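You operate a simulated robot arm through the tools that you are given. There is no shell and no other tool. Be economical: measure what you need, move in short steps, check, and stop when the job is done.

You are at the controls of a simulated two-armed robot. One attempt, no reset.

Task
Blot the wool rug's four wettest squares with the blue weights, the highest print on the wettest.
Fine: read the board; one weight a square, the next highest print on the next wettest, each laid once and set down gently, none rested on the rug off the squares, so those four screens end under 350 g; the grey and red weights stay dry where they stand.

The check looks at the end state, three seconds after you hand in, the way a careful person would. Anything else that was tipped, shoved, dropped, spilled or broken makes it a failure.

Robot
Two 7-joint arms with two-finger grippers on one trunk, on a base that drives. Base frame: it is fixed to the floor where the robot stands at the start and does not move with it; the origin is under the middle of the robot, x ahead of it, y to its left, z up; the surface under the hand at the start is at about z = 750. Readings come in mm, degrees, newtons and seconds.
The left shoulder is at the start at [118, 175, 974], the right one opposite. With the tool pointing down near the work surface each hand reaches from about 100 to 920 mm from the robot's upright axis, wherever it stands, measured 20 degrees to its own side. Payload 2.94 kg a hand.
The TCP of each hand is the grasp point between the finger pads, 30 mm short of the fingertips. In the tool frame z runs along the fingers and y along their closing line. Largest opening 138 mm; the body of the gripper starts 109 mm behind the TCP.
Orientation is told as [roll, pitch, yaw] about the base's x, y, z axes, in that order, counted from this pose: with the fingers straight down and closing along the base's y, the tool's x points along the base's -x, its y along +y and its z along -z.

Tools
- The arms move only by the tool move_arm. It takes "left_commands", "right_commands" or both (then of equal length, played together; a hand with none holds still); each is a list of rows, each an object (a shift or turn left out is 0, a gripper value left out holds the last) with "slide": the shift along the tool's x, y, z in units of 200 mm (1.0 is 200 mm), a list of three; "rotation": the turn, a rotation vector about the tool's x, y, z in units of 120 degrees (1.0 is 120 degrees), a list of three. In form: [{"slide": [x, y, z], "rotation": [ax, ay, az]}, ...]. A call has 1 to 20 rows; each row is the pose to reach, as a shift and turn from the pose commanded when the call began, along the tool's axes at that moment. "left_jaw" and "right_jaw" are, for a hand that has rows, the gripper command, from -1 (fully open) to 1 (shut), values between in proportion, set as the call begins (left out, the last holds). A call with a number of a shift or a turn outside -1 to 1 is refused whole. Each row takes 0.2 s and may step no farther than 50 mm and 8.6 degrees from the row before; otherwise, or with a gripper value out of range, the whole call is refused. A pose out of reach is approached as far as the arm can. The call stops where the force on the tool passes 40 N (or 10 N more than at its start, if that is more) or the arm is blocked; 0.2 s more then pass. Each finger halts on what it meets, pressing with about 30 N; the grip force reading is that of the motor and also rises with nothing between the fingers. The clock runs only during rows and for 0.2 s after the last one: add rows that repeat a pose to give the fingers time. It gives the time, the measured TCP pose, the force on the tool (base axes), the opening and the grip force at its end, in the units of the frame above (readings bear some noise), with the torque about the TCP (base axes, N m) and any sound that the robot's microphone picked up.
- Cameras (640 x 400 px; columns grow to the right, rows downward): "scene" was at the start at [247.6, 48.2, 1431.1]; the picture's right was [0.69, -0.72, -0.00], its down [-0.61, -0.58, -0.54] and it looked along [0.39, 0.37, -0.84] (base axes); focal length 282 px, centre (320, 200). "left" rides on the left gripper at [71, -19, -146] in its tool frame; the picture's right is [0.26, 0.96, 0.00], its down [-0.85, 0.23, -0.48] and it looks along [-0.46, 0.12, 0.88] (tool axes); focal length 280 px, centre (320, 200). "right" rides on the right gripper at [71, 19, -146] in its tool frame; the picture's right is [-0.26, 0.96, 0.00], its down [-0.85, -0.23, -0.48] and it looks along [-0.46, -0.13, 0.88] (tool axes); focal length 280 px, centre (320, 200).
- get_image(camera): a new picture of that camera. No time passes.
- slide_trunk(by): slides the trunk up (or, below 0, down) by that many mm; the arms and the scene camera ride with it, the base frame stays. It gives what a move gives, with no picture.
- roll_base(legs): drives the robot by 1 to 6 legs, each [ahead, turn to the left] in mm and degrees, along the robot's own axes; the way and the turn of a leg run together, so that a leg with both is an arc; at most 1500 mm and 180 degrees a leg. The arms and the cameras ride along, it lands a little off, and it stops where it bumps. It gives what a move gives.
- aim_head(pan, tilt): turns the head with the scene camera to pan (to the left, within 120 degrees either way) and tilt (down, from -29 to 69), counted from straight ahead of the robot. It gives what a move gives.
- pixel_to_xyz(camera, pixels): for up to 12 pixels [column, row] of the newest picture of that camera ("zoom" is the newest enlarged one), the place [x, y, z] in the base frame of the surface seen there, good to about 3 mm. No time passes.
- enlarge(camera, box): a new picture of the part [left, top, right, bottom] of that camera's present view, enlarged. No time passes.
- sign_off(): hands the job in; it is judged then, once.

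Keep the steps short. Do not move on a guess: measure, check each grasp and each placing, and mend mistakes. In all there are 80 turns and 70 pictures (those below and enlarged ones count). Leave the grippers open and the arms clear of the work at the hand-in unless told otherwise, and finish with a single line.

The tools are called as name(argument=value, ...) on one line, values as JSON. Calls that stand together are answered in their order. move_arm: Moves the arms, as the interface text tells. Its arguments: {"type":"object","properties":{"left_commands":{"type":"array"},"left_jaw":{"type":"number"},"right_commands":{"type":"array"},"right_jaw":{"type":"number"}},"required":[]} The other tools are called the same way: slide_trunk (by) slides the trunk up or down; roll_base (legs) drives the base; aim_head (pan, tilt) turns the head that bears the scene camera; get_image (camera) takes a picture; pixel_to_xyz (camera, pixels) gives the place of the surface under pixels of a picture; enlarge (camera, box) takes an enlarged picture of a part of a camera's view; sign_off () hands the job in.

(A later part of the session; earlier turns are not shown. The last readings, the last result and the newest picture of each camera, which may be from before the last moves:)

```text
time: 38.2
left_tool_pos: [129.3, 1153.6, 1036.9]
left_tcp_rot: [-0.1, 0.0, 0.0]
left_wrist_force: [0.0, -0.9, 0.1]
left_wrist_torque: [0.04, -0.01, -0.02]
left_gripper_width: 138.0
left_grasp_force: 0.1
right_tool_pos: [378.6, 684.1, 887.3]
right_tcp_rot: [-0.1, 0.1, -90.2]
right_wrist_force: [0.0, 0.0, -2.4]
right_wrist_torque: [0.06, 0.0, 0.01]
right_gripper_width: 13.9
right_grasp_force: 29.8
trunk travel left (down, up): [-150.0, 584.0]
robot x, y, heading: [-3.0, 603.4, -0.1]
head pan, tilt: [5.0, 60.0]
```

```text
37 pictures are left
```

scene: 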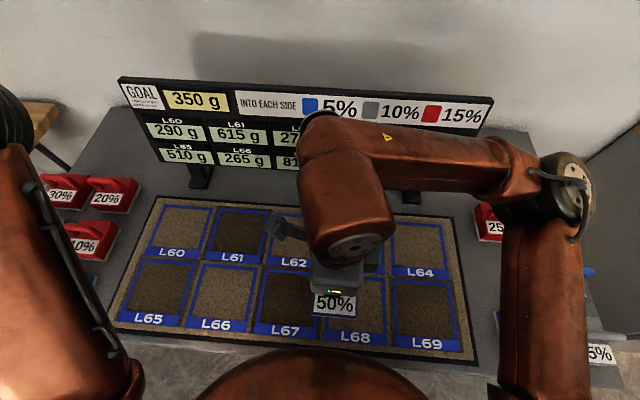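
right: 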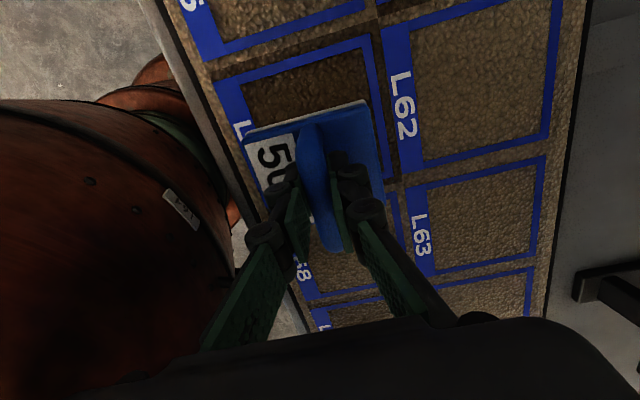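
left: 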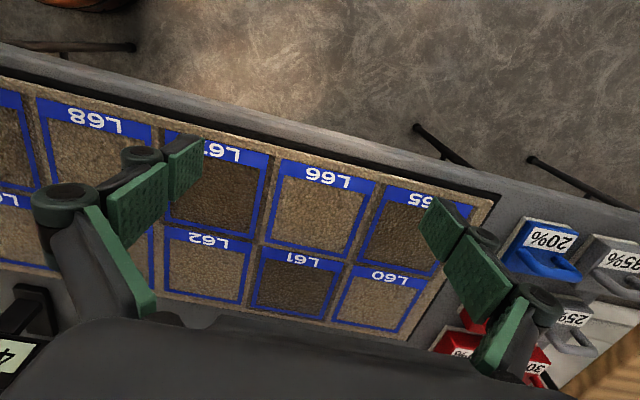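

Weight is over L67. Lower to 4 mm above the expected touch at z≈831, then creep.

move_arm(right_commands=[{"slide": [0, 0, 0.06]}, {"slide": [0, 0, 0.12]}, {"slide": [0, 0, 0.17]}, {"slide": [0, 0, 0.21]}, {"slide": [0, 0, 0.25]}, {"slide": [0, 0, 0.25]}])

move_arm(right_commands=[{"slide": [0, 0, 0.005]}, {"slide": [0, 0, 0.01]}, {"slide": [0, 0, 0.015]}, {"slide": [0, 0, 0.015]}])

get_image(camera="right")

```text
time: 39.6
left_tool_pos: [128.8, 1153.2, 1036.4]
left_tcp_rot: [0.1, 0.0, -0.1]
left_wrist_force: [-0.3, 0.0, 0.1]
left_wrist_torque: [0.03, -0.01, -0.01]
left_gripper_width: 138.0
left_grasp_force: 0.0
right_tool_pos: [379.3, 684.9, 836.7]
right_tcp_rot: [-0.2, 0.1, -90.1]
right_wrist_force: [0.3, 1.1, -2.1]
right_wrist_torque: [0.01, 0.01, 0.0]
right_gripper_width: 13.6
right_grasp_force: 30.0
trunk travel left (down, up): [-150.0, 584.0]
robot x, y, heading: [-4.4, 598.7, -0.2]
head pan, tilt: [5.0, 60.0]
```

```text
time: 40.6
left_tool_pos: [128.4, 1153.3, 1035.1]
left_tcp_rot: [0.0, -0.1, 0.1]
left_wrist_force: [0.7, -0.8, -0.1]
left_wrist_torque: [0.02, 0.0, 0.0]
left_gripper_width: 137.8
left_grasp_force: 0.0
right_tool_pos: [378.5, 684.3, 834.5]
right_tcp_rot: [-0.2, 0.1, -90.2]
right_wrist_force: [1.0, -0.5, -2.7]
right_wrist_torque: [0.04, -0.05, 0.0]
right_gripper_width: 13.9
right_grasp_force: 30.3
trunk travel left (down, up): [-150.0, 584.0]
robot x, y, heading: [-3.7, 597.8, 0.0]
head pan, tilt: [5.0, 60.0]
```

```text
36 pictures are left
```

right: 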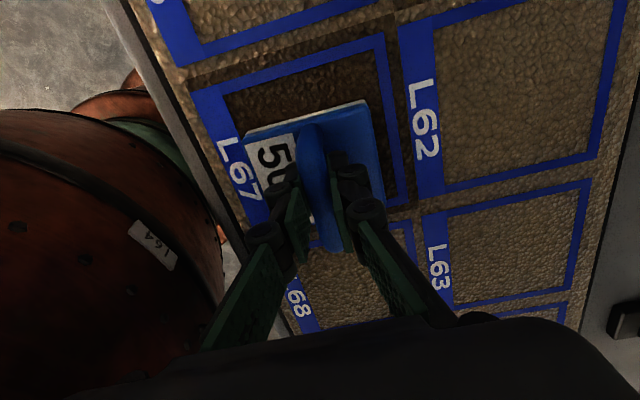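

Still hanging (−2.7 N). Checking block corners against the frame before touching.

pixel_to_xyz(camera="right", pixels=[[247, 135], [366, 104], [384, 190], [224, 92], [380, 52], [404, 190], [192, 94], [316, 131]])

```text
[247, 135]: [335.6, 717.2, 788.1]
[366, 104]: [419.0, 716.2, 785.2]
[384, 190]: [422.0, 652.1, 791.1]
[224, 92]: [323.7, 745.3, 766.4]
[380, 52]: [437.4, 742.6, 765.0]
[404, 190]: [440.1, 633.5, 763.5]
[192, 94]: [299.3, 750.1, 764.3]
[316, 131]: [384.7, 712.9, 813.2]
```

Block spans x 336–420, y ≈640–717; interior is 325–429 by 627–741. A 5 mm nudge in +y, then creep down to touch.

move_arm(right_commands=[{"slide": [0.025, 0, 0]}, {"slide": [0.025, 0, 0.005]}, {"slide": [0.025, 0, 0.01]}, {"slide": [0.025, 0, 0.015]}, {"slide": [0.025, 0, 0.015]}])

```text
time: 41.8
left_tool_pos: [128.8, 1153.1, 1035.1]
left_tcp_rot: [0.0, 0.0, 0.0]
left_wrist_force: [-0.9, -0.8, 0.1]
left_wrist_torque: [0.0, 0.03, 0.0]
left_gripper_width: 138.2
left_grasp_force: 0.0
right_tool_pos: [378.7, 688.8, 831.2]
right_tcp_rot: [0.0, 0.1, -90.2]
right_wrist_force: [0.4, 0.0, -1.7]
right_wrist_torque: [0.01, 0.0, -0.01]
right_gripper_width: 13.8
right_grasp_force: 30.1
trunk travel left (down, up): [-150.0, 584.0]
robot x, y, heading: [-5.0, 599.5, -0.3]
head pan, tilt: [5.0, 60.0]
```

Force just begins to ease (−1.7 N). Creep 2 mm more.

move_arm(right_commands=[{"slide": [0, 0, 0.003]}, {"slide": [0, 0, 0.006]}, {"slide": [0, 0, 0.006]}, {"slide": [0, 0, 0.006]}])

```text
time: 42.8
left_tool_pos: [128.9, 1153.1, 1036.4]
left_tcp_rot: [0.0, 0.0, 0.0]
left_wrist_force: [0.3, -0.2, -0.4]
left_wrist_torque: [0.04, -0.01, 0.01]
left_gripper_width: 138.0
left_grasp_force: 0.0
right_tool_pos: [379.3, 688.8, 829.2]
right_tcp_rot: [0.0, 0.2, -90.1]
right_wrist_force: [0.3, -0.5, -0.7]
right_wrist_torque: [-0.05, 0.03, -0.02]
right_gripper_width: 14.0
right_grasp_force: 29.8
trunk travel left (down, up): [-150.0, 584.0]
robot x, y, heading: [-3.1, 602.5, 0.1]
head pan, tilt: [5.0, 60.0]
```

Mostly supported. One more millimetre, then open to 69 mm.

move_arm(right_commands=[{"slide": [0, 0, 0.005]}, {"slide": [0, 0, 0.005]}, {"slide": [0, 0, 0.005]}])

move_arm(right_commands=[{"slide": [0, 0, 0]}, {"slide": [0, 0, 0]}, {"slide": [0, 0, 0]}, {"slide": [0, 0, 0]}, {"slide": [0, 0, 0]}, {"slide": [0, 0, 0]}], right_jaw=0)

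get_image(camera="right")

```text
time: 43.6
left_tool_pos: [129.3, 1153.9, 1036.3]
left_tcp_rot: [0.1, -0.1, 0.1]
left_wrist_force: [0.7, -0.2, -0.2]
left_wrist_torque: [0.0, -0.02, -0.01]
left_gripper_width: 137.9
left_grasp_force: 0.0
right_tool_pos: [379.6, 689.8, 829.4]
right_tcp_rot: [0.1, 0.1, -90.2]
right_wrist_force: [1.6, 0.9, 5.1]
right_wrist_torque: [-0.24, 0.02, 0.05]
right_gripper_width: 14.3
right_grasp_force: 29.9
trunk travel left (down, up): [-150.0, 584.0]
robot x, y, heading: [-4.1, 600.4, -0.1]
head pan, tilt: [5.0, 60.0]
```

```text
time: 45.0
left_tool_pos: [129.3, 1153.0, 1035.8]
left_tcp_rot: [0.0, 0.0, 0.1]
left_wrist_force: [0.4, 0.0, 0.2]
left_wrist_torque: [-0.01, 0.0, 0.01]
left_gripper_width: 138.1
left_grasp_force: 0.1
right_tool_pos: [380.5, 688.3, 828.6]
right_tcp_rot: [-0.1, 0.1, -90.2]
right_wrist_force: [-0.2, -0.4, -0.2]
right_wrist_torque: [-0.02, 0.0, 0.0]
right_gripper_width: 69.0
right_grasp_force: 0.1
trunk travel left (down, up): [-150.0, 584.0]
robot x, y, heading: [-3.8, 600.5, 0.0]
head pan, tilt: [5.0, 60.0]
```

```text
35 pictures are left
```

right: 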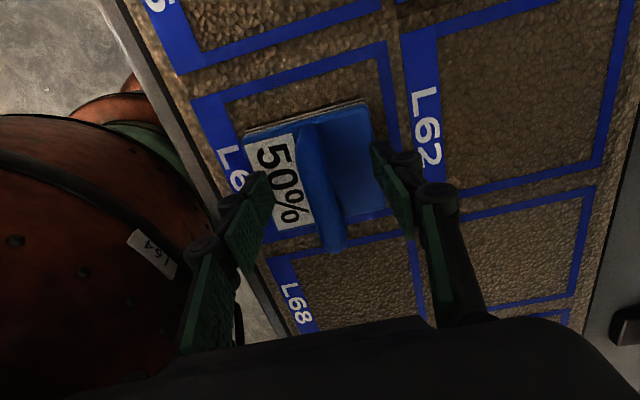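

The 50 % sits in L67, released. Rise 120 mm, move back −y, check the board.

move_arm(right_commands=[{"slide": [0, 0, -0.1]}, {"slide": [0, 0, -0.25]}, {"slide": [0, 0, -0.45]}, {"slide": [0, 0, -0.65]}, {"slide": [-0.24, 0.0, -0.65]}, {"slide": [-0.48, 0.1, -0.65]}, {"slide": [-0.72, 0.2, -0.65]}, {"slide": [-0.96, 0.2, -0.65]}])

move_arm(right_commands=[{"slide": [-0.24, 0.05, 0]}, {"slide": [-0.48, 0.1, 0]}, {"slide": [-0.72, 0.2, 0]}, {"slide": [-0.95, 0.25, 0]}])

move_arm(right_commands=[{"slide": [-0.24, 0, 0]}, {"slide": [-0.48, 0, 0]}, {"slide": [-0.72, 0.02, 0]}, {"slide": [-0.95, 0.03, 0]}])

get_image(camera="scene")

get_image(camera="right")

```text
refused: row 6 steps farther than a row can; nothing moved
```

```text
refused: row 3 steps farther than a row can; nothing moved
```

```text
time: 46.0
left_tool_pos: [128.5, 1152.4, 1037.2]
left_tcp_rot: [0.0, 0.0, 0.0]
left_wrist_force: [-0.3, 0.1, -0.8]
left_wrist_torque: [0.0, 0.01, 0.0]
left_gripper_width: 137.8
left_grasp_force: 0.0
right_tool_pos: [383.3, 498.4, 828.6]
right_tcp_rot: [-0.1, 0.1, -90.1]
right_wrist_force: [1.2, -0.4, -0.5]
right_wrist_torque: [0.04, 0.04, 0.01]
right_gripper_width: 68.8
right_grasp_force: 0.0
trunk travel left (down, up): [-150.0, 584.0]
robot x, y, heading: [-2.5, 601.5, 0.1]
head pan, tilt: [5.0, 60.0]
```

```text
34 pictures are left
```

scene: 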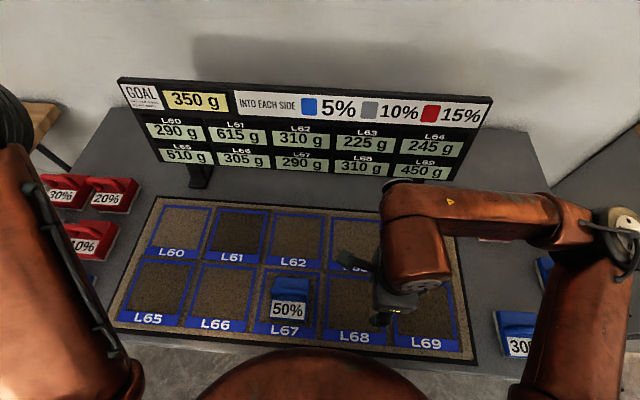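

```text
33 pictures are left
```

right: 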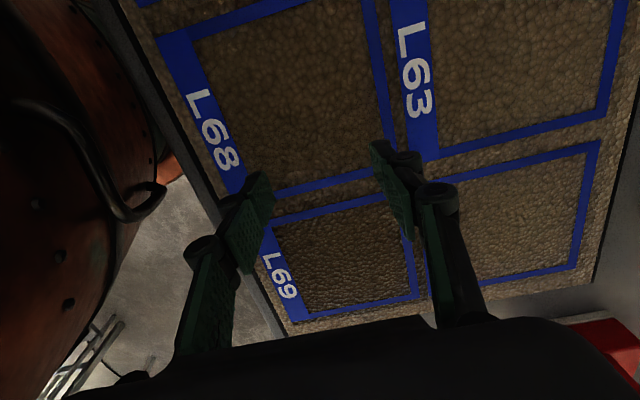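

My first two moves were refused for step size and the third slid out along the handle line without contact; the weight stands square in L67, which reads 290 g (model confirmed). Now lift 120 mm, and continue −y in safe step sizes.

move_arm(right_commands=[{"slide": [0, 0, -0.2]}, {"slide": [0, 0, -0.4]}, {"slide": [0, 0, -0.6]}, {"slide": [-0.2, 0.05, -0.6]}, {"slide": [-0.4, 0.1, -0.6]}, {"slide": [-0.6, 0.15, -0.6]}, {"slide": [-0.8, 0.2, -0.6]}, {"slide": [-1.0, 0.25, -0.6]}])

```text
time: 47.8
left_tool_pos: [128.5, 1152.7, 1036.9]
left_tcp_rot: [0.1, 0.0, -0.1]
left_wrist_force: [-0.5, -0.8, 0.4]
left_wrist_torque: [0.04, -0.01, 0.01]
left_gripper_width: 137.9
left_grasp_force: 0.0
right_tool_pos: [434.6, 296.7, 947.6]
right_tcp_rot: [0.0, 0.2, -90.2]
right_wrist_force: [-0.5, -0.4, -0.7]
right_wrist_torque: [0.0, 0.0, 0.03]
right_gripper_width: 69.0
right_grasp_force: 0.1
trunk travel left (down, up): [-150.0, 584.0]
robot x, y, heading: [-2.6, 601.4, 0.3]
head pan, tilt: [5.0, 60.0]
```

Go on to above the 40 % weight.

move_arm(right_commands=[{"slide": [-0.2, 0.05, 0]}, {"slide": [-0.4, 0.1, 0]}, {"slide": [-0.6, 0.15, 0]}, {"slide": [-0.8, 0.2, 0]}, {"slide": [-1.0, 0.237, 0]}])

enlarge(camera="right", box=[160, 0, 480, 200])

```text
time: 49.0
left_tool_pos: [127.7, 1152.7, 1037.1]
left_tcp_rot: [0.0, 0.0, 0.1]
left_wrist_force: [1.1, -0.6, -0.4]
left_wrist_torque: [0.0, -0.04, 0.0]
left_gripper_width: 138.1
left_grasp_force: 0.1
right_tool_pos: [480.8, 97.2, 948.8]
right_tcp_rot: [0.0, 0.1, -90.0]
right_wrist_force: [-0.6, -0.4, 0.1]
right_wrist_torque: [0.03, -0.04, -0.03]
right_gripper_width: 69.3
right_grasp_force: 0.1
trunk travel left (down, up): [-150.0, 584.0]
robot x, y, heading: [-5.3, 598.9, 0.1]
head pan, tilt: [5.0, 60.0]
```

```text
2.00 times, centred on (320, 100) of right
```

zoom: 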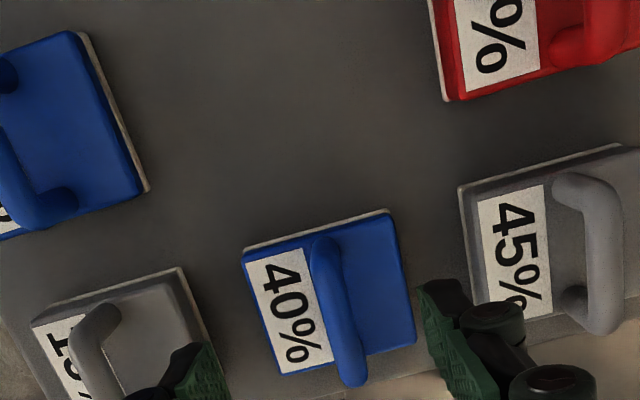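

pixel_to_xyz(camera="zoom", pixels=[[325, 255], [337, 310], [350, 368], [245, 255], [385, 215], [412, 342], [18, 200], [75, 200]])

```text
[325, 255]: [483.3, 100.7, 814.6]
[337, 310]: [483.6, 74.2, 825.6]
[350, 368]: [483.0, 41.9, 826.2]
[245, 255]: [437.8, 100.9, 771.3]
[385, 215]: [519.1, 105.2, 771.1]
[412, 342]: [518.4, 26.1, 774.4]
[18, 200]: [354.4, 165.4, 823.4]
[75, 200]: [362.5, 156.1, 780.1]
```

40 % bar centre (483,67). Shift and descend.

move_arm(right_commands=[{"slide": [-0.15, 0.008, 0]}, {"slide": [-0.15, 0.008, 0.2]}, {"slide": [-0.15, 0.008, 0.4]}, {"slide": [-0.15, 0.008, 0.55]}, {"slide": [-0.15, 0.008, 0.665]}, {"slide": [-0.15, 0.008, 0.665]}])

get_image(camera="right")

```text
time: 50.4
left_tool_pos: [128.5, 1153.1, 1036.8]
left_tcp_rot: [0.0, 0.0, 0.0]
left_wrist_force: [1.1, -1.7, -1.1]
left_wrist_torque: [-0.02, 0.02, -0.02]
left_gripper_width: 138.2
left_grasp_force: 0.1
right_tool_pos: [482.0, 69.0, 814.2]
right_tcp_rot: [0.0, 0.1, -90.2]
right_wrist_force: [0.4, -0.1, 0.0]
right_wrist_torque: [-0.03, -0.01, 0.04]
right_gripper_width: 69.0
right_grasp_force: 0.1
trunk travel left (down, up): [-150.0, 584.0]
robot x, y, heading: [-1.8, 601.5, -0.0]
head pan, tilt: [5.0, 60.0]
```

```text
31 pictures are left
```

right: 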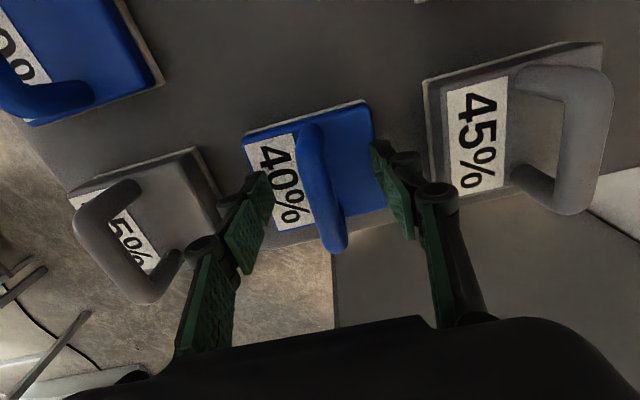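

Straddled cleanly. Close.

move_arm(right_commands=[{"slide": [0, 0, 0]}, {"slide": [0, 0, 0]}, {"slide": [0, 0, 0]}, {"slide": [0, 0, 0]}, {"slide": [0, 0, 0]}, {"slide": [0, 0, 0]}], right_jaw=1)

move_arm(right_commands=[{"slide": [0, 0, -0.05]}, {"slide": [0, 0, -0.15]}, {"slide": [0, 0, -0.35]}, {"slide": [0, 0, -0.55]}, {"slide": [0, 0, -0.7]}])

```text
time: 51.8
left_tool_pos: [128.3, 1152.9, 1036.2]
left_tcp_rot: [-0.1, 0.0, 0.0]
left_wrist_force: [0.9, 0.0, 0.4]
left_wrist_torque: [0.0, -0.02, -0.01]
left_gripper_width: 137.9
left_grasp_force: 0.0
right_tool_pos: [481.2, 68.3, 816.1]
right_tcp_rot: [-0.1, 0.1, -90.2]
right_wrist_force: [-0.4, -0.2, -0.1]
right_wrist_torque: [0.01, 0.02, -0.04]
right_gripper_width: 13.8
right_grasp_force: 30.2
trunk travel left (down, up): [-150.0, 584.0]
robot x, y, heading: [-3.9, 600.3, -0.1]
head pan, tilt: [5.0, 60.0]
```

```text
time: 53.0
left_tool_pos: [128.2, 1153.6, 1036.4]
left_tcp_rot: [0.0, 0.0, 0.1]
left_wrist_force: [0.1, 0.5, -0.4]
left_wrist_torque: [-0.01, -0.04, -0.02]
left_gripper_width: 137.9
left_grasp_force: 0.0
right_tool_pos: [482.4, 69.4, 955.0]
right_tcp_rot: [-0.1, 0.1, -90.2]
right_wrist_force: [0.3, 0.4, -3.3]
right_wrist_torque: [0.01, 0.01, 0.02]
right_gripper_width: 14.2
right_grasp_force: 29.7
trunk travel left (down, up): [-150.0, 584.0]
robot x, y, heading: [-6.0, 598.8, -0.1]
head pan, tilt: [5.0, 60.0]
```

Holding 40 % (−3.3 N). Carry toward L61 in y, three calls.

move_arm(right_commands=[{"slide": [0.2, 0, 0]}, {"slide": [0.4, 0, 0]}, {"slide": [0.6, 0, 0]}, {"slide": [0.8, 0, 0]}, {"slide": [1.0, 0, 0]}])

move_arm(right_commands=[{"slide": [0.2, 0, 0]}, {"slide": [0.4, 0, 0]}, {"slide": [0.6, 0, 0]}, {"slide": [0.8, 0, 0]}, {"slide": [1.0, 0, 0]}])

move_arm(right_commands=[{"slide": [0.2, 0, 0]}, {"slide": [0.4, 0, 0]}, {"slide": [0.6, 0, 0]}, {"slide": [0.8, 0, 0]}, {"slide": [1.0, 0, 0]}])

get_image(camera="scene")

```text
time: 54.2
left_tool_pos: [129.3, 1153.6, 1035.1]
left_tcp_rot: [0.0, 0.0, 0.0]
left_wrist_force: [-0.2, 0.9, 0.0]
left_wrist_torque: [-0.04, 0.03, -0.04]
left_gripper_width: 137.8
left_grasp_force: 0.1
right_tool_pos: [482.7, 269.6, 954.7]
right_tcp_rot: [-0.2, -0.1, -90.1]
right_wrist_force: [0.1, -0.1, -2.4]
right_wrist_torque: [-0.01, 0.0, -0.01]
right_gripper_width: 14.2
right_grasp_force: 30.2
trunk travel left (down, up): [-150.0, 584.0]
robot x, y, heading: [-3.0, 600.2, 0.1]
head pan, tilt: [5.0, 60.0]
```

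```text
time: 55.4
left_tool_pos: [131.8, 1153.1, 1035.5]
left_tcp_rot: [0.1, 0.0, 0.0]
left_wrist_force: [0.7, -0.2, -0.3]
left_wrist_torque: [-0.03, 0.04, 0.0]
left_gripper_width: 138.1
left_grasp_force: 0.1
right_tool_pos: [485.3, 466.8, 954.3]
right_tcp_rot: [-0.3, 0.0, -90.4]
right_wrist_force: [0.7, 0.4, -2.6]
right_wrist_torque: [0.01, 0.03, -0.02]
right_gripper_width: 15.9
right_grasp_force: 30.4
trunk travel left (down, up): [-150.0, 584.0]
robot x, y, heading: [-5.5, 597.4, -0.0]
head pan, tilt: [5.0, 60.0]
```

```text
time: 56.6
left_tool_pos: [129.6, 1152.9, 1035.9]
left_tcp_rot: [0.0, 0.1, 0.0]
left_wrist_force: [0.1, -0.5, -0.2]
left_wrist_torque: [0.02, 0.05, 0.01]
left_gripper_width: 138.0
left_grasp_force: 0.2
right_tool_pos: [433.8, 490.9, 943.5]
right_tcp_rot: [-0.1, 0.2, -90.3]
right_wrist_force: [0.5, -0.4, -2.9]
right_wrist_torque: [0.02, 0.03, 0.04]
right_gripper_width: 16.3
right_grasp_force: 30.1
right hand out of reach, approached as far as the arm can: row 1, 2, 3, 4, 5
trunk travel left (down, up): [-150.0, 584.0]
robot x, y, heading: [-4.7, 604.1, -0.1]
head pan, tilt: [5.0, 60.0]
```

```text
30 pictures are left
```

scene: 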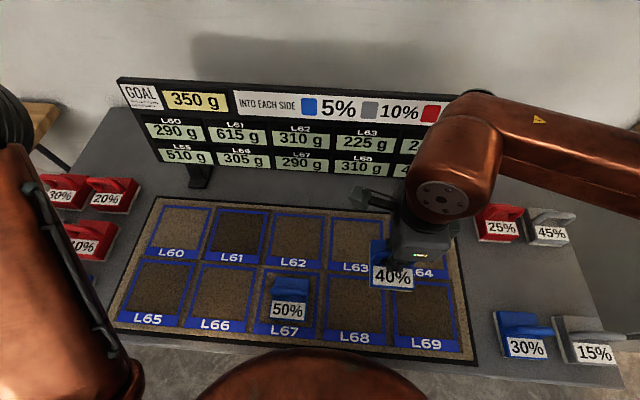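

Right arm can't go further in this posture from here. Best to drive the base to y≈900 with the weight held. First check the grip, since the opening rose to 16 mm.

get_image(camera="right")

```text
29 pictures are left
```

right: 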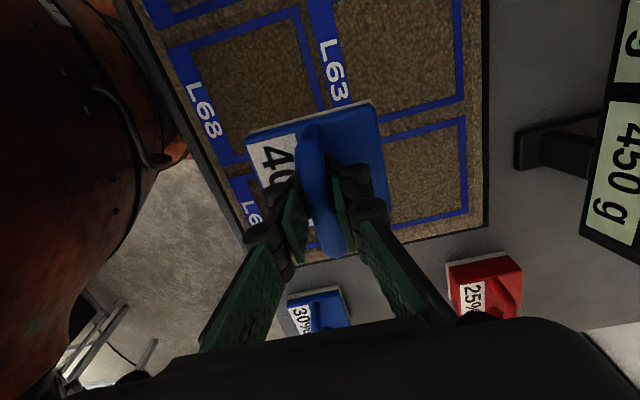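

Grip looks sound. Raise 40 mm and see where the arm settles.

move_arm(right_commands=[{"slide": [0, 0, -0.1]}, {"slide": [0, 0, -0.2]}])

```text
time: 57.2
left_tool_pos: [127.8, 1152.7, 1037.1]
left_tcp_rot: [0.0, 0.0, 0.0]
left_wrist_force: [0.4, -0.5, 0.1]
left_wrist_torque: [0.02, 0.03, -0.01]
left_gripper_width: 138.3
left_grasp_force: 0.0
right_tool_pos: [434.6, 489.5, 983.9]
right_tcp_rot: [-0.1, 0.2, -90.2]
right_wrist_force: [0.1, 0.2, -1.9]
right_wrist_torque: [0.0, 0.0, -0.01]
right_gripper_width: 15.9
right_grasp_force: 29.6
trunk travel left (down, up): [-150.0, 584.0]
robot x, y, heading: [-1.7, 598.9, 0.1]
head pan, tilt: [5.0, 60.0]
```

Arm settled at (435,490,984). Drive: left 90°, 300 ahead, right 90°.

roll_base(legs=[[0, 90], [300, 0], [0, -90]])

aim_head(pan=0, tilt=58)

get_image(camera="scene")

```text
time: 66.8
left_tool_pos: [123.1, 1453.3, 1036.6]
left_tcp_rot: [0.1, 0.0, 0.6]
left_wrist_force: [-0.6, -0.6, 0.3]
left_wrist_torque: [0.05, -0.02, 0.04]
left_gripper_width: 137.9
left_grasp_force: 0.1
right_tool_pos: [433.6, 792.9, 984.0]
right_tcp_rot: [-0.1, 0.3, -89.6]
right_wrist_force: [0.3, -0.5, -2.7]
right_wrist_torque: [0.04, 0.03, -0.03]
right_gripper_width: 15.5
right_grasp_force: 29.6
trunk travel left (down, up): [-150.0, 584.0]
robot x, y, heading: [-5.6, 902.1, 0.7]
head pan, tilt: [5.0, 60.0]
```

```text
time: 67.5
left_tool_pos: [122.6, 1455.0, 1035.7]
left_tcp_rot: [0.0, 0.0, 0.6]
left_wrist_force: [1.2, 0.7, -0.2]
left_wrist_torque: [0.0, 0.02, 0.01]
left_gripper_width: 138.2
left_grasp_force: 0.0
right_tool_pos: [434.3, 794.3, 982.9]
right_tcp_rot: [0.0, 0.2, -89.6]
right_wrist_force: [0.3, 0.2, -2.9]
right_wrist_torque: [-0.01, 0.01, -0.02]
right_gripper_width: 15.6
right_grasp_force: 30.1
trunk travel left (down, up): [-150.0, 584.0]
robot x, y, heading: [-0.7, 899.3, 0.6]
head pan, tilt: [0.0, 58.0]
```

```text
28 pictures are left
```

scene: 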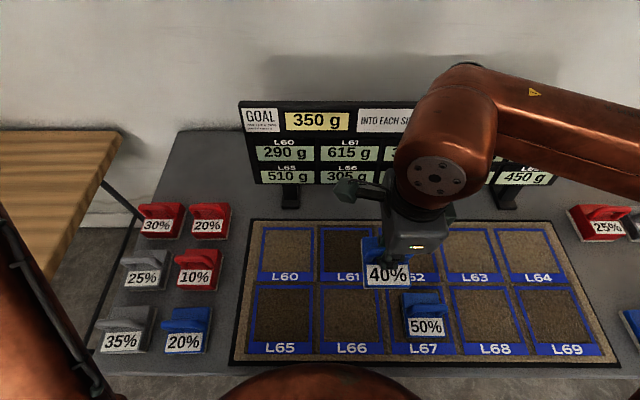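

Clear. Move to above L61 (529,838), then lower to z≈890.

move_arm(right_commands=[{"slide": [0.07, 0.15, 0]}, {"slide": [0.14, 0.3, 0]}, {"slide": [0.22, 0.47, 0]}, {"slide": [0.22, 0.47, 0.2]}, {"slide": [0.22, 0.47, 0.4]}, {"slide": [0.22, 0.47, 0.6]}, {"slide": [0.22, 0.47, 0.68]}, {"slide": [0.22, 0.47, 0.68]}])

get_image(camera="right")

```text
time: 69.3
left_tool_pos: [122.3, 1453.2, 1038.0]
left_tcp_rot: [0.0, 0.0, 0.7]
left_wrist_force: [-0.8, 0.7, -1.3]
left_wrist_torque: [0.01, -0.05, 0.02]
left_gripper_width: 137.7
left_grasp_force: 0.0
right_tool_pos: [509.9, 764.5, 870.7]
right_tcp_rot: [0.0, 0.2, -89.6]
right_wrist_force: [0.2, 0.2, -1.9]
right_wrist_torque: [0.04, 0.01, -0.03]
right_gripper_width: 14.9
right_grasp_force: 29.5
right hand out of reach, approached as far as the arm can: row 1, 2, 3, 4, 5, 6, 7, 8
trunk travel left (down, up): [-150.0, 584.0]
robot x, y, heading: [-5.3, 900.7, 0.8]
head pan, tilt: [0.0, 58.0]
```

```text
27 pictures are left
```

right: 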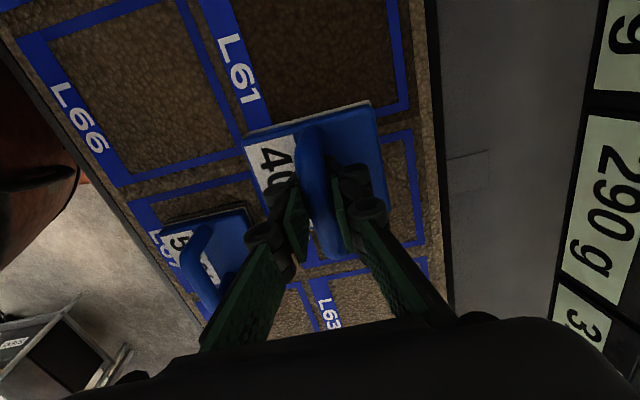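

Still limited inward in this posture; it stopped at (510,764,871) in the air. I'll raise, and check room further left (wood table corner) for another 180 mm drive.

move_arm(right_commands=[{"slide": [0, 0, -0.2]}, {"slide": [0, 0, -0.4]}, {"slide": [0, 0, -0.6]}])

pixel_to_xyz(camera="scene", pixels=[[118, 138], [50, 270], [5, 190], [100, 300], [80, 340]])

get_image(camera="left")

```text
time: 70.1
left_tool_pos: [121.5, 1453.7, 1036.2]
left_tcp_rot: [-0.1, 0.0, 0.6]
left_wrist_force: [-0.6, 0.5, 0.1]
left_wrist_torque: [-0.01, -0.01, 0.02]
left_gripper_width: 138.1
left_grasp_force: 0.0
right_tool_pos: [507.7, 761.9, 992.0]
right_tcp_rot: [0.1, 0.2, -89.8]
right_wrist_force: [-0.4, 0.9, -1.7]
right_wrist_torque: [0.04, 0.03, 0.01]
right_gripper_width: 15.0
right_grasp_force: 29.9
trunk travel left (down, up): [-150.0, 584.0]
robot x, y, heading: [-3.8, 898.8, 0.8]
head pan, tilt: [0.0, 58.0]
```

```text
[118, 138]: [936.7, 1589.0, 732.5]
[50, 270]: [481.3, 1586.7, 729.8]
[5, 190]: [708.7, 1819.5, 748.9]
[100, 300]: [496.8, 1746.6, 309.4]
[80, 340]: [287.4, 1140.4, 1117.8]
```

```text
26 pictures are left
```

left: 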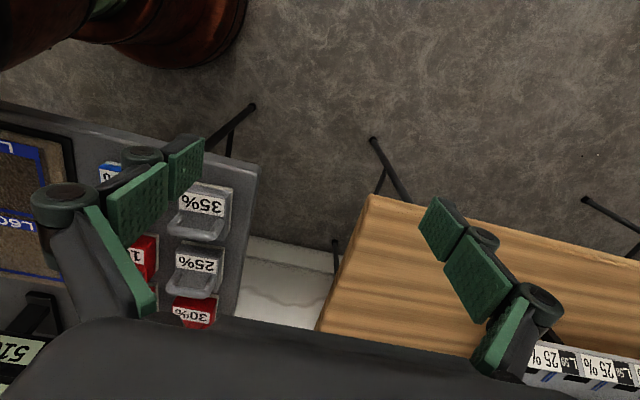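

Free floor. Drive 180 mm more to the left.

roll_base(legs=[[0, 89.5], [180, 0], [0, -90]])

move_arm(right_commands=[{"slide": [-0.1, 0, 0]}, {"slide": [-0.2, 0.05, 0]}, {"slide": [-0.3, 0.07, 0]}, {"slide": [-0.3, 0.07, 0]}])

```text
time: 79.2
left_tool_pos: [109.0, 1638.6, 1035.6]
left_tcp_rot: [0.0, 0.0, 1.8]
left_wrist_force: [0.7, 0.0, 0.0]
left_wrist_torque: [0.03, -0.01, -0.01]
left_gripper_width: 138.0
left_grasp_force: 0.0
right_tool_pos: [508.2, 952.1, 991.2]
right_tcp_rot: [0.0, 0.2, -88.6]
right_wrist_force: [0.0, 0.2, -2.3]
right_wrist_torque: [0.01, -0.02, -0.02]
right_gripper_width: 14.7
right_grasp_force: 30.0
trunk travel left (down, up): [-150.0, 584.0]
robot x, y, heading: [-7.9, 1082.3, 1.7]
head pan, tilt: [0.0, 58.0]
```

```text
time: 80.2
left_tool_pos: [110.5, 1638.8, 1036.0]
left_tcp_rot: [0.0, 0.1, 1.7]
left_wrist_force: [-1.2, -0.4, 0.3]
left_wrist_torque: [0.01, -0.01, 0.0]
left_gripper_width: 137.7
left_grasp_force: 0.1
right_tool_pos: [524.9, 894.4, 991.6]
right_tcp_rot: [0.0, 0.2, -88.6]
right_wrist_force: [-0.4, 0.2, -3.2]
right_wrist_torque: [0.01, 0.0, 0.0]
right_gripper_width: 14.7
right_grasp_force: 30.1
trunk travel left (down, up): [-150.0, 584.0]
robot x, y, heading: [-6.9, 1080.8, 1.6]
head pan, tilt: [0.0, 58.0]
```

In reach now. Move to (529,838), straighten the 1.4° yaw, descend to z≈880.

move_arm(right_commands=[{"slide": [-0.14, 0, 0], "rotation": [0, 0, 0.0117]}, {"slide": [-0.28, 0.012, 0], "rotation": [0, 0, 0.0117]}, {"slide": [-0.28, 0.012, 0.2], "rotation": [0, 0, 0.0117]}, {"slide": [-0.28, 0.012, 0.4], "rotation": [0, 0, 0.0117]}, {"slide": [-0.28, 0.012, 0.55], "rotation": [0, 0, 0.0117]}, {"slide": [-0.28, 0.012, 0.7], "rotation": [0, 0, 0.0117]}, {"slide": [-0.28, 0.012, 0.7], "rotation": [0, 0, 0.0117]}])

get_image(camera="right")

```text
time: 81.8
left_tool_pos: [108.1, 1638.0, 1036.8]
left_tcp_rot: [0.0, 0.0, 1.7]
left_wrist_force: [0.2, 0.0, 0.2]
left_wrist_torque: [0.0, -0.02, 0.0]
left_gripper_width: 138.0
left_grasp_force: 0.1
right_tool_pos: [526.9, 838.9, 850.6]
right_tcp_rot: [0.2, 0.2, -90.0]
right_wrist_force: [-0.1, -0.4, -2.5]
right_wrist_torque: [0.04, 0.03, 0.03]
right_gripper_width: 14.5
right_grasp_force: 29.8
trunk travel left (down, up): [-150.0, 584.0]
robot x, y, heading: [-5.6, 1080.4, 1.7]
head pan, tilt: [0.0, 58.0]
```

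```text
25 pictures are left
```

right: 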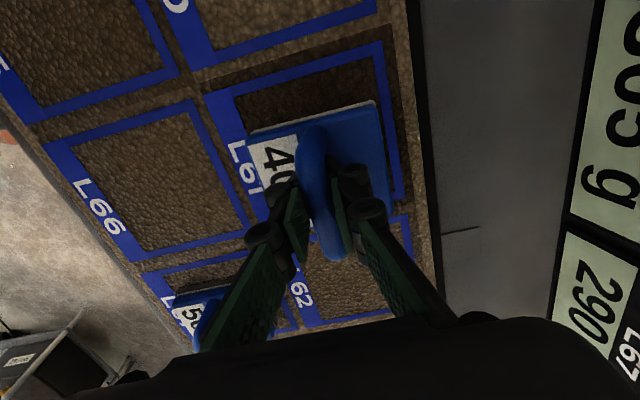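

Over L61 at z 850. Measuring block corners and frame corners.

pixel_to_xyz(camera="right", pixels=[[252, 132], [374, 103], [388, 187], [205, 98], [383, 42], [403, 196], [236, 100], [375, 60]])

```text
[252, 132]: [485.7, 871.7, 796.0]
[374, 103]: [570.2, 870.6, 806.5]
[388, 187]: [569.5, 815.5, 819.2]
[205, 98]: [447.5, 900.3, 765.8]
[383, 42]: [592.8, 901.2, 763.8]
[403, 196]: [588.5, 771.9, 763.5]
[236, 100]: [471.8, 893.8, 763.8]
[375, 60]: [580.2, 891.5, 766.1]
```

Block centre ≈(528,833), interior centre ≈(526,837): nudge +3 mm y and lower to 834.

move_arm(right_commands=[{"slide": [0.015, 0, 0]}, {"slide": [0.015, -0.005, 0.03]}, {"slide": [0.015, -0.005, 0.06]}, {"slide": [0.015, -0.005, 0.085]}, {"slide": [0.015, -0.005, 0.085]}])

move_arm(right_commands=[{"slide": [0, 0, 0.004]}, {"slide": [0, 0, 0.008]}, {"slide": [0, 0, 0.012]}, {"slide": [0, 0, 0.012]}])

```text
time: 83.0
left_tool_pos: [108.8, 1638.7, 1036.1]
left_tcp_rot: [0.0, 0.0, 1.7]
left_wrist_force: [-0.2, -0.3, 0.7]
left_wrist_torque: [0.0, -0.01, -0.02]
left_gripper_width: 138.1
left_grasp_force: 0.1
right_tool_pos: [527.3, 842.2, 833.2]
right_tcp_rot: [0.0, 0.2, -90.0]
right_wrist_force: [0.2, -0.4, -2.4]
right_wrist_torque: [0.01, 0.01, 0.05]
right_gripper_width: 14.4
right_grasp_force: 30.3
trunk travel left (down, up): [-150.0, 584.0]
robot x, y, heading: [-8.1, 1081.9, 1.8]
head pan, tilt: [0.0, 58.0]
```

```text
time: 84.0
left_tool_pos: [107.5, 1638.7, 1036.0]
left_tcp_rot: [0.0, 0.0, 1.6]
left_wrist_force: [-0.4, 0.2, -0.1]
left_wrist_torque: [-0.01, -0.03, 0.0]
left_gripper_width: 137.9
left_grasp_force: 0.0
right_tool_pos: [527.3, 842.1, 832.3]
right_tcp_rot: [0.1, 0.2, -90.0]
right_wrist_force: [0.0, 0.1, -2.8]
right_wrist_torque: [0.0, -0.02, 0.03]
right_gripper_width: 14.6
right_grasp_force: 30.1
trunk travel left (down, up): [-150.0, 584.0]
robot x, y, heading: [-7.9, 1083.8, 1.7]
head pan, tilt: [0.0, 58.0]
```

Still hanging; creep another 2 mm.

move_arm(right_commands=[{"slide": [0, 0, 0.004]}, {"slide": [0, 0, 0.008]}, {"slide": [0, 0, 0.011]}, {"slide": [0, 0, 0.011]}])

```text
time: 85.0
left_tool_pos: [109.5, 1638.7, 1035.6]
left_tcp_rot: [0.1, 0.0, 1.6]
left_wrist_force: [-0.1, 0.1, -0.6]
left_wrist_torque: [0.02, 0.0, -0.01]
left_gripper_width: 137.8
left_grasp_force: 0.0
right_tool_pos: [526.3, 841.5, 828.6]
right_tcp_rot: [0.2, 0.3, -90.0]
right_wrist_force: [-0.9, 0.0, -3.1]
right_wrist_torque: [0.03, -0.01, -0.01]
right_gripper_width: 14.5
right_grasp_force: 30.0
trunk travel left (down, up): [-150.0, 584.0]
robot x, y, heading: [-5.9, 1080.1, 1.6]
head pan, tilt: [0.0, 58.0]
```

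move_arm(right_commands=[{"slide": [0, 0, 0.004]}, {"slide": [0, 0, 0.008]}, {"slide": [0, 0, 0.008]}])

get_image(camera="right")

```text
time: 85.8
left_tool_pos: [110.1, 1638.0, 1035.3]
left_tcp_rot: [0.0, 0.0, 1.8]
left_wrist_force: [0.2, -0.4, -0.1]
left_wrist_torque: [-0.02, -0.02, 0.01]
left_gripper_width: 137.9
left_grasp_force: 0.0
right_tool_pos: [526.8, 842.2, 827.4]
right_tcp_rot: [0.1, 0.3, -90.0]
right_wrist_force: [-0.3, 0.6, -3.1]
right_wrist_torque: [0.03, 0.01, 0.01]
right_gripper_width: 14.4
right_grasp_force: 30.4
trunk travel left (down, up): [-150.0, 584.0]
robot x, y, heading: [-7.0, 1085.8, 1.6]
head pan, tilt: [0.0, 58.0]
```

```text
24 pictures are left
```

right: 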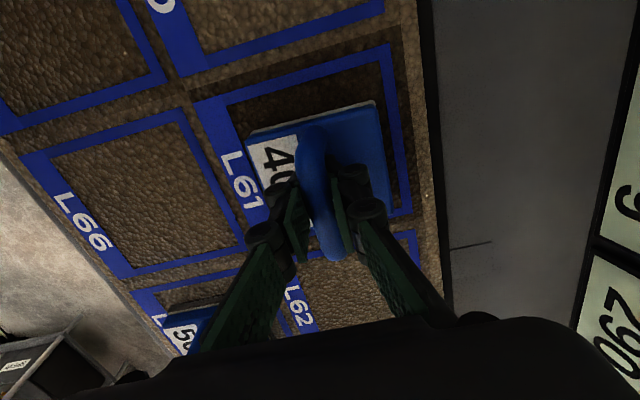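

Not yet touching. Creep 2 mm more.

move_arm(right_commands=[{"slide": [0, 0, 0.004]}, {"slide": [0, 0, 0.008]}, {"slide": [0, 0, 0.01]}, {"slide": [0, 0, 0.01]}])

```text
time: 86.8
left_tool_pos: [109.8, 1639.0, 1036.9]
left_tcp_rot: [-0.1, 0.0, 1.6]
left_wrist_force: [-0.2, -0.4, 0.3]
left_wrist_torque: [0.01, 0.0, -0.02]
left_gripper_width: 138.0
left_grasp_force: 0.1
right_tool_pos: [526.7, 841.6, 825.9]
right_tcp_rot: [0.1, 0.2, -90.0]
right_wrist_force: [-0.5, 0.2, -3.5]
right_wrist_torque: [0.01, -0.02, 0.01]
right_gripper_width: 14.4
right_grasp_force: 29.9
trunk travel left (down, up): [-150.0, 584.0]
robot x, y, heading: [-5.2, 1088.4, 1.7]
head pan, tilt: [0.0, 58.0]
```

Lower than expected with no touch; measure the block's top and nearby rug.

enlarge(camera="right", box=[220, 60, 420, 260])

pixel_to_xyz(camera="zoom", pixels=[[100, 170], [150, 300], [300, 120], [320, 200], [355, 280], [360, 330], [385, 150], [230, 180], [240, 340], [60, 160]])

```text
2.00 times, centred on (320, 160) of right
```

zoom: 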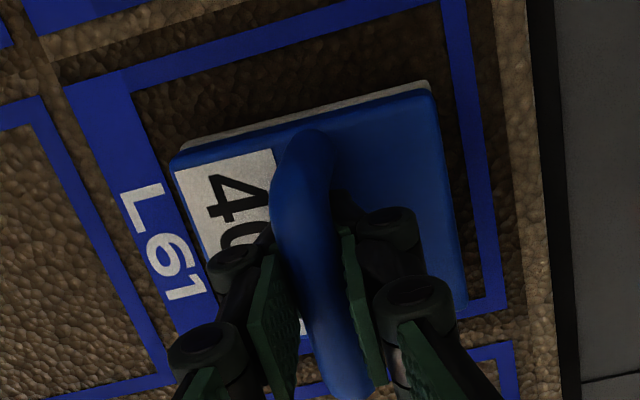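

```text
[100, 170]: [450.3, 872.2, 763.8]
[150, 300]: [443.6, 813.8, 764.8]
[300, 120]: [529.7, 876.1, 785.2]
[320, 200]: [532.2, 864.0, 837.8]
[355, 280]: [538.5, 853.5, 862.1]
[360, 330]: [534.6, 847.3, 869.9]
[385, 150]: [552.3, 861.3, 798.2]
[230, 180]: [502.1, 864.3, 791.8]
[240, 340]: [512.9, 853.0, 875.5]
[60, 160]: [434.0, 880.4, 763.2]
```

The block top reads ~794, i.e. it sits a few mm higher in the grip; about 5 mm still to go. Creep 3 mm.

move_arm(right_commands=[{"slide": [0, 0, 0.004]}, {"slide": [0, 0, 0.008]}, {"slide": [0, 0, 0.012]}, {"slide": [0, 0, 0.015]}, {"slide": [0, 0, 0.015]}])

```text
time: 88.0
left_tool_pos: [108.9, 1638.5, 1036.4]
left_tcp_rot: [0.0, 0.1, 1.7]
left_wrist_force: [-0.3, 0.1, -0.2]
left_wrist_torque: [-0.01, 0.01, -0.01]
left_gripper_width: 137.7
left_grasp_force: 0.0
right_tool_pos: [526.8, 843.0, 822.2]
right_tcp_rot: [0.0, 0.1, -90.0]
right_wrist_force: [-0.2, -0.9, -0.9]
right_wrist_torque: [-0.06, 0.04, 0.01]
right_gripper_width: 14.4
right_grasp_force: 29.8
trunk travel left (down, up): [-150.0, 584.0]
robot x, y, heading: [-5.0, 1083.1, 1.4]
head pan, tilt: [0.0, 58.0]
```

Touching now (−0.9 N). Half a millimetre more, then open.

move_arm(right_commands=[{"slide": [0, 0, 0.003]}, {"slide": [0, 0, 0.003]}])

move_arm(right_commands=[{"slide": [0, 0, 0]}, {"slide": [0, 0, 0]}, {"slide": [0, 0, 0]}, {"slide": [0, 0, 0]}, {"slide": [0, 0, 0]}, {"slide": [0, 0, 0]}], right_jaw=0)

get_image(camera="right")

```text
time: 88.6
left_tool_pos: [108.8, 1639.6, 1036.4]
left_tcp_rot: [0.0, 0.0, 1.8]
left_wrist_force: [0.0, 0.1, 0.1]
left_wrist_torque: [-0.02, 0.04, -0.03]
left_gripper_width: 137.9
left_grasp_force: 0.0
right_tool_pos: [526.9, 842.1, 822.7]
right_tcp_rot: [0.1, 0.2, -90.0]
right_wrist_force: [0.4, 0.8, 1.1]
right_wrist_torque: [-0.07, 0.04, 0.02]
right_gripper_width: 14.3
right_grasp_force: 30.8
trunk travel left (down, up): [-150.0, 584.0]
robot x, y, heading: [-8.2, 1083.0, 2.0]
head pan, tilt: [0.0, 58.0]
```

```text
time: 90.0
left_tool_pos: [109.1, 1638.8, 1036.9]
left_tcp_rot: [0.0, 0.0, 1.8]
left_wrist_force: [0.1, 0.0, 0.4]
left_wrist_torque: [0.02, 0.0, -0.05]
left_gripper_width: 138.1
left_grasp_force: 0.2
right_tool_pos: [526.0, 840.9, 822.6]
right_tcp_rot: [0.1, 0.1, -89.9]
right_wrist_force: [0.3, 0.4, -0.4]
right_wrist_torque: [-0.02, 0.0, 0.01]
right_gripper_width: 69.0
right_grasp_force: 0.0
trunk travel left (down, up): [-150.0, 584.0]
robot x, y, heading: [-8.3, 1080.3, 1.6]
head pan, tilt: [0.0, 58.0]
```

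```text
22 pictures are left
```

right: 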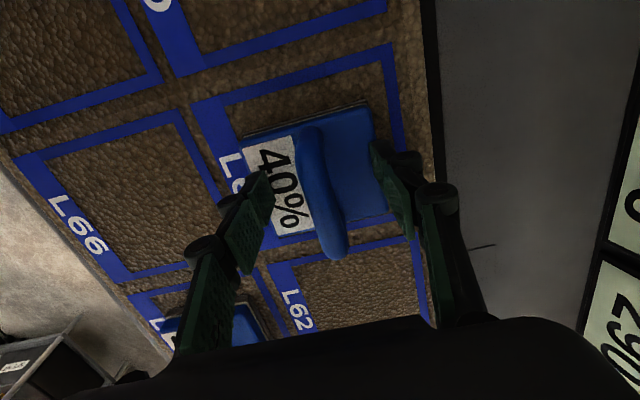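

40 % rests in L61. Rise 160 mm and drive back to y≈915 (turn left, reverse 165, turn right).

move_arm(right_commands=[{"slide": [0, 0, -0.1]}, {"slide": [0, 0, -0.3]}, {"slide": [0, 0, -0.5]}, {"slide": [0, 0, -0.7]}, {"slide": [0, 0, -0.85]}])

roll_base(legs=[[0, 88.5], [-165, 0], [0, -90]])

aim_head(pan=-15, tilt=55)

get_image(camera="scene")

```text
time: 91.2
left_tool_pos: [108.6, 1639.9, 1035.7]
left_tcp_rot: [0.0, 0.0, 1.7]
left_wrist_force: [-0.5, -1.1, 0.1]
left_wrist_torque: [-0.01, 0.02, -0.01]
left_gripper_width: 137.9
left_grasp_force: 0.1
right_tool_pos: [526.0, 841.7, 992.3]
right_tcp_rot: [0.2, 0.4, -90.0]
right_wrist_force: [-0.6, -0.4, -0.1]
right_wrist_torque: [0.0, 0.01, 0.0]
right_gripper_width: 69.1
right_grasp_force: 0.0
trunk travel left (down, up): [-150.0, 584.0]
robot x, y, heading: [-7.2, 1081.2, 1.7]
head pan, tilt: [0.0, 58.0]
```

```text
time: 100.3
left_tool_pos: [118.3, 1471.6, 1036.2]
left_tcp_rot: [0.0, 0.1, 0.8]
left_wrist_force: [-0.4, 0.2, -0.2]
left_wrist_torque: [0.02, -0.01, 0.0]
left_gripper_width: 138.2
left_grasp_force: 0.1
right_tool_pos: [524.7, 669.1, 991.4]
right_tcp_rot: [0.1, 0.3, -90.8]
right_wrist_force: [-0.8, -0.2, -0.3]
right_wrist_torque: [-0.01, -0.02, -0.01]
right_gripper_width: 68.8
right_grasp_force: 0.0
trunk travel left (down, up): [-150.0, 584.0]
robot x, y, heading: [-4.5, 914.9, 0.8]
head pan, tilt: [0.0, 58.0]
```

```text
time: 101.0
left_tool_pos: [118.8, 1471.3, 1036.1]
left_tcp_rot: [0.0, 0.0, 0.9]
left_wrist_force: [0.2, -0.3, -0.8]
left_wrist_torque: [0.04, 0.01, -0.01]
left_gripper_width: 137.9
left_grasp_force: 0.0
right_tool_pos: [524.5, 669.4, 992.2]
right_tcp_rot: [0.1, 0.2, -90.8]
right_wrist_force: [0.0, 0.6, 0.6]
right_wrist_torque: [0.01, -0.01, 0.01]
right_gripper_width: 69.1
right_grasp_force: 0.1
trunk travel left (down, up): [-150.0, 584.0]
robot x, y, heading: [-5.2, 917.9, 1.0]
head pan, tilt: [-15.0, 55.0]
```

```text
21 pictures are left
```

scene: 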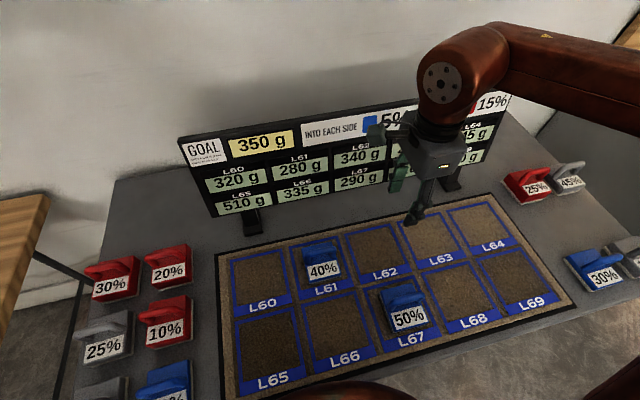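

L61 reads 280 g. Now move the right hand back to the 30 % at (357,192), in three short calls.

move_arm(right_commands=[{"slide": [-0.2, -0.07, 0]}, {"slide": [-0.4, -0.14, 0]}, {"slide": [-0.6, -0.21, 0]}, {"slide": [-0.8, -0.28, 0]}])

move_arm(right_commands=[{"slide": [-0.2, -0.07, 0]}, {"slide": [-0.4, -0.14, 0]}, {"slide": [-0.6, -0.21, 0]}, {"slide": [-0.8, -0.28, 0]}])

move_arm(right_commands=[{"slide": [-0.2, -0.05, 0]}, {"slide": [-0.4, -0.1, 0]}, {"slide": [-0.6, -0.15, 0.1]}, {"slide": [-0.7, -0.2, 0.2]}])

enlarge(camera="right", box=[160, 0, 480, 200])

```text
time: 102.0
left_tool_pos: [118.1, 1471.1, 1036.3]
left_tcp_rot: [0.0, 0.0, 0.9]
left_wrist_force: [0.7, -1.3, 0.3]
left_wrist_torque: [-0.01, 0.02, -0.02]
left_gripper_width: 138.0
left_grasp_force: 0.1
right_tool_pos: [467.8, 506.0, 989.7]
right_tcp_rot: [0.0, 0.3, -90.8]
right_wrist_force: [-0.5, -0.9, 0.2]
right_wrist_torque: [0.04, 0.04, -0.02]
right_gripper_width: 69.1
right_grasp_force: 0.0
trunk travel left (down, up): [-150.0, 584.0]
robot x, y, heading: [-8.7, 914.1, 1.0]
head pan, tilt: [-15.0, 55.0]
```

```text
time: 103.2
left_tool_pos: [119.6, 1471.3, 1036.6]
left_tcp_rot: [0.0, 0.1, 0.9]
left_wrist_force: [0.3, -1.2, 0.4]
left_wrist_torque: [0.03, 0.05, 0.01]
left_gripper_width: 138.0
left_grasp_force: 0.0
right_tool_pos: [421.4, 362.3, 1025.2]
right_tcp_rot: [8.1, 1.0, -88.2]
right_wrist_force: [0.8, -0.8, 0.3]
right_wrist_torque: [0.04, 0.02, -0.02]
right_gripper_width: 69.0
right_grasp_force: 0.0
trunk travel left (down, up): [-150.0, 584.0]
robot x, y, heading: [-6.0, 917.4, 1.2]
head pan, tilt: [-15.0, 55.0]
stopped in row 4 (right hand): the arm was blocked; the commanded pose is now the measured one
```

```text
time: 104.2
left_tool_pos: [117.6, 1472.3, 1037.2]
left_tcp_rot: [0.1, 0.0, 1.0]
left_wrist_force: [0.7, 0.3, -0.5]
left_wrist_torque: [0.02, -0.01, 0.0]
left_gripper_width: 137.8
left_grasp_force: 0.1
right_tool_pos: [390.6, 221.4, 977.6]
right_tcp_rot: [8.1, 1.0, -88.2]
right_wrist_force: [0.8, 0.2, -0.1]
right_wrist_torque: [0.0, 0.01, 0.0]
right_gripper_width: 69.1
right_grasp_force: 0.1
trunk travel left (down, up): [-150.0, 584.0]
robot x, y, heading: [-3.3, 917.6, 0.9]
head pan, tilt: [-15.0, 55.0]
```

```text
2.00 times, centred on (320, 100) of right
```

zoom: 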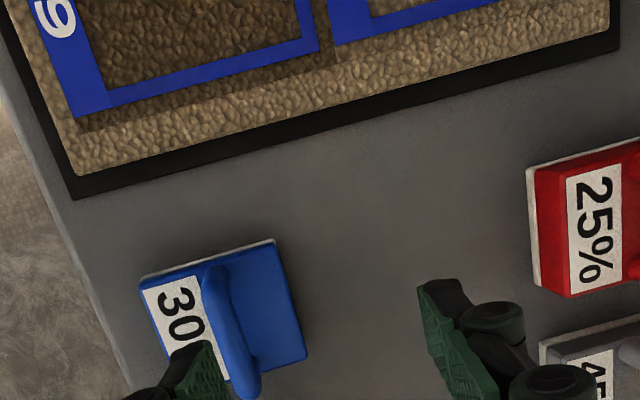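

The arm hit a joint block on the way and is rolled by 8°; force is nil. I level the tool and shift over the 30 %.

move_arm(right_commands=[{"slide": [-0.05, -0.06, -0.05], "rotation": [-0.004, -0.034, 0.008]}, {"slide": [-0.14, -0.16, -0.05], "rotation": [-0.008, -0.0675, 0.015]}, {"slide": [-0.14, -0.16, -0.05], "rotation": [-0.008, -0.0675, 0.015]}])

get_image(camera="scene")

```text
time: 105.0
left_tool_pos: [117.6, 1471.9, 1036.5]
left_tcp_rot: [0.0, 0.0, 0.9]
left_wrist_force: [0.3, -0.2, -0.4]
left_wrist_torque: [0.01, 0.01, 0.02]
left_gripper_width: 138.3
left_grasp_force: 0.1
right_tool_pos: [359.1, 193.7, 984.4]
right_tcp_rot: [9.3, -6.8, -91.2]
right_wrist_force: [0.6, 0.8, 0.4]
right_wrist_torque: [0.01, -0.02, 0.0]
right_gripper_width: 68.8
right_grasp_force: 0.1
trunk travel left (down, up): [-150.0, 584.0]
robot x, y, heading: [-8.1, 918.6, 1.1]
head pan, tilt: [-15.0, 55.0]
```

```text
19 pictures are left
```

scene: 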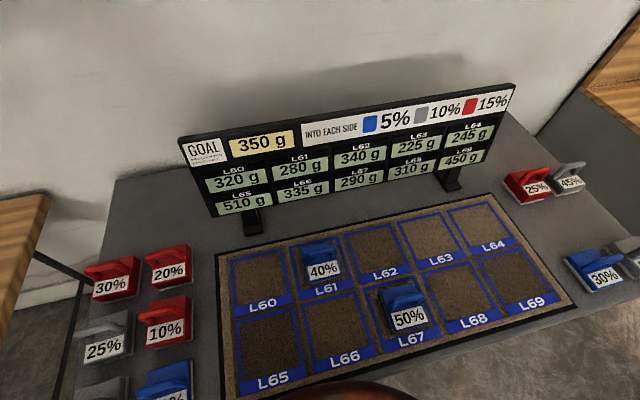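

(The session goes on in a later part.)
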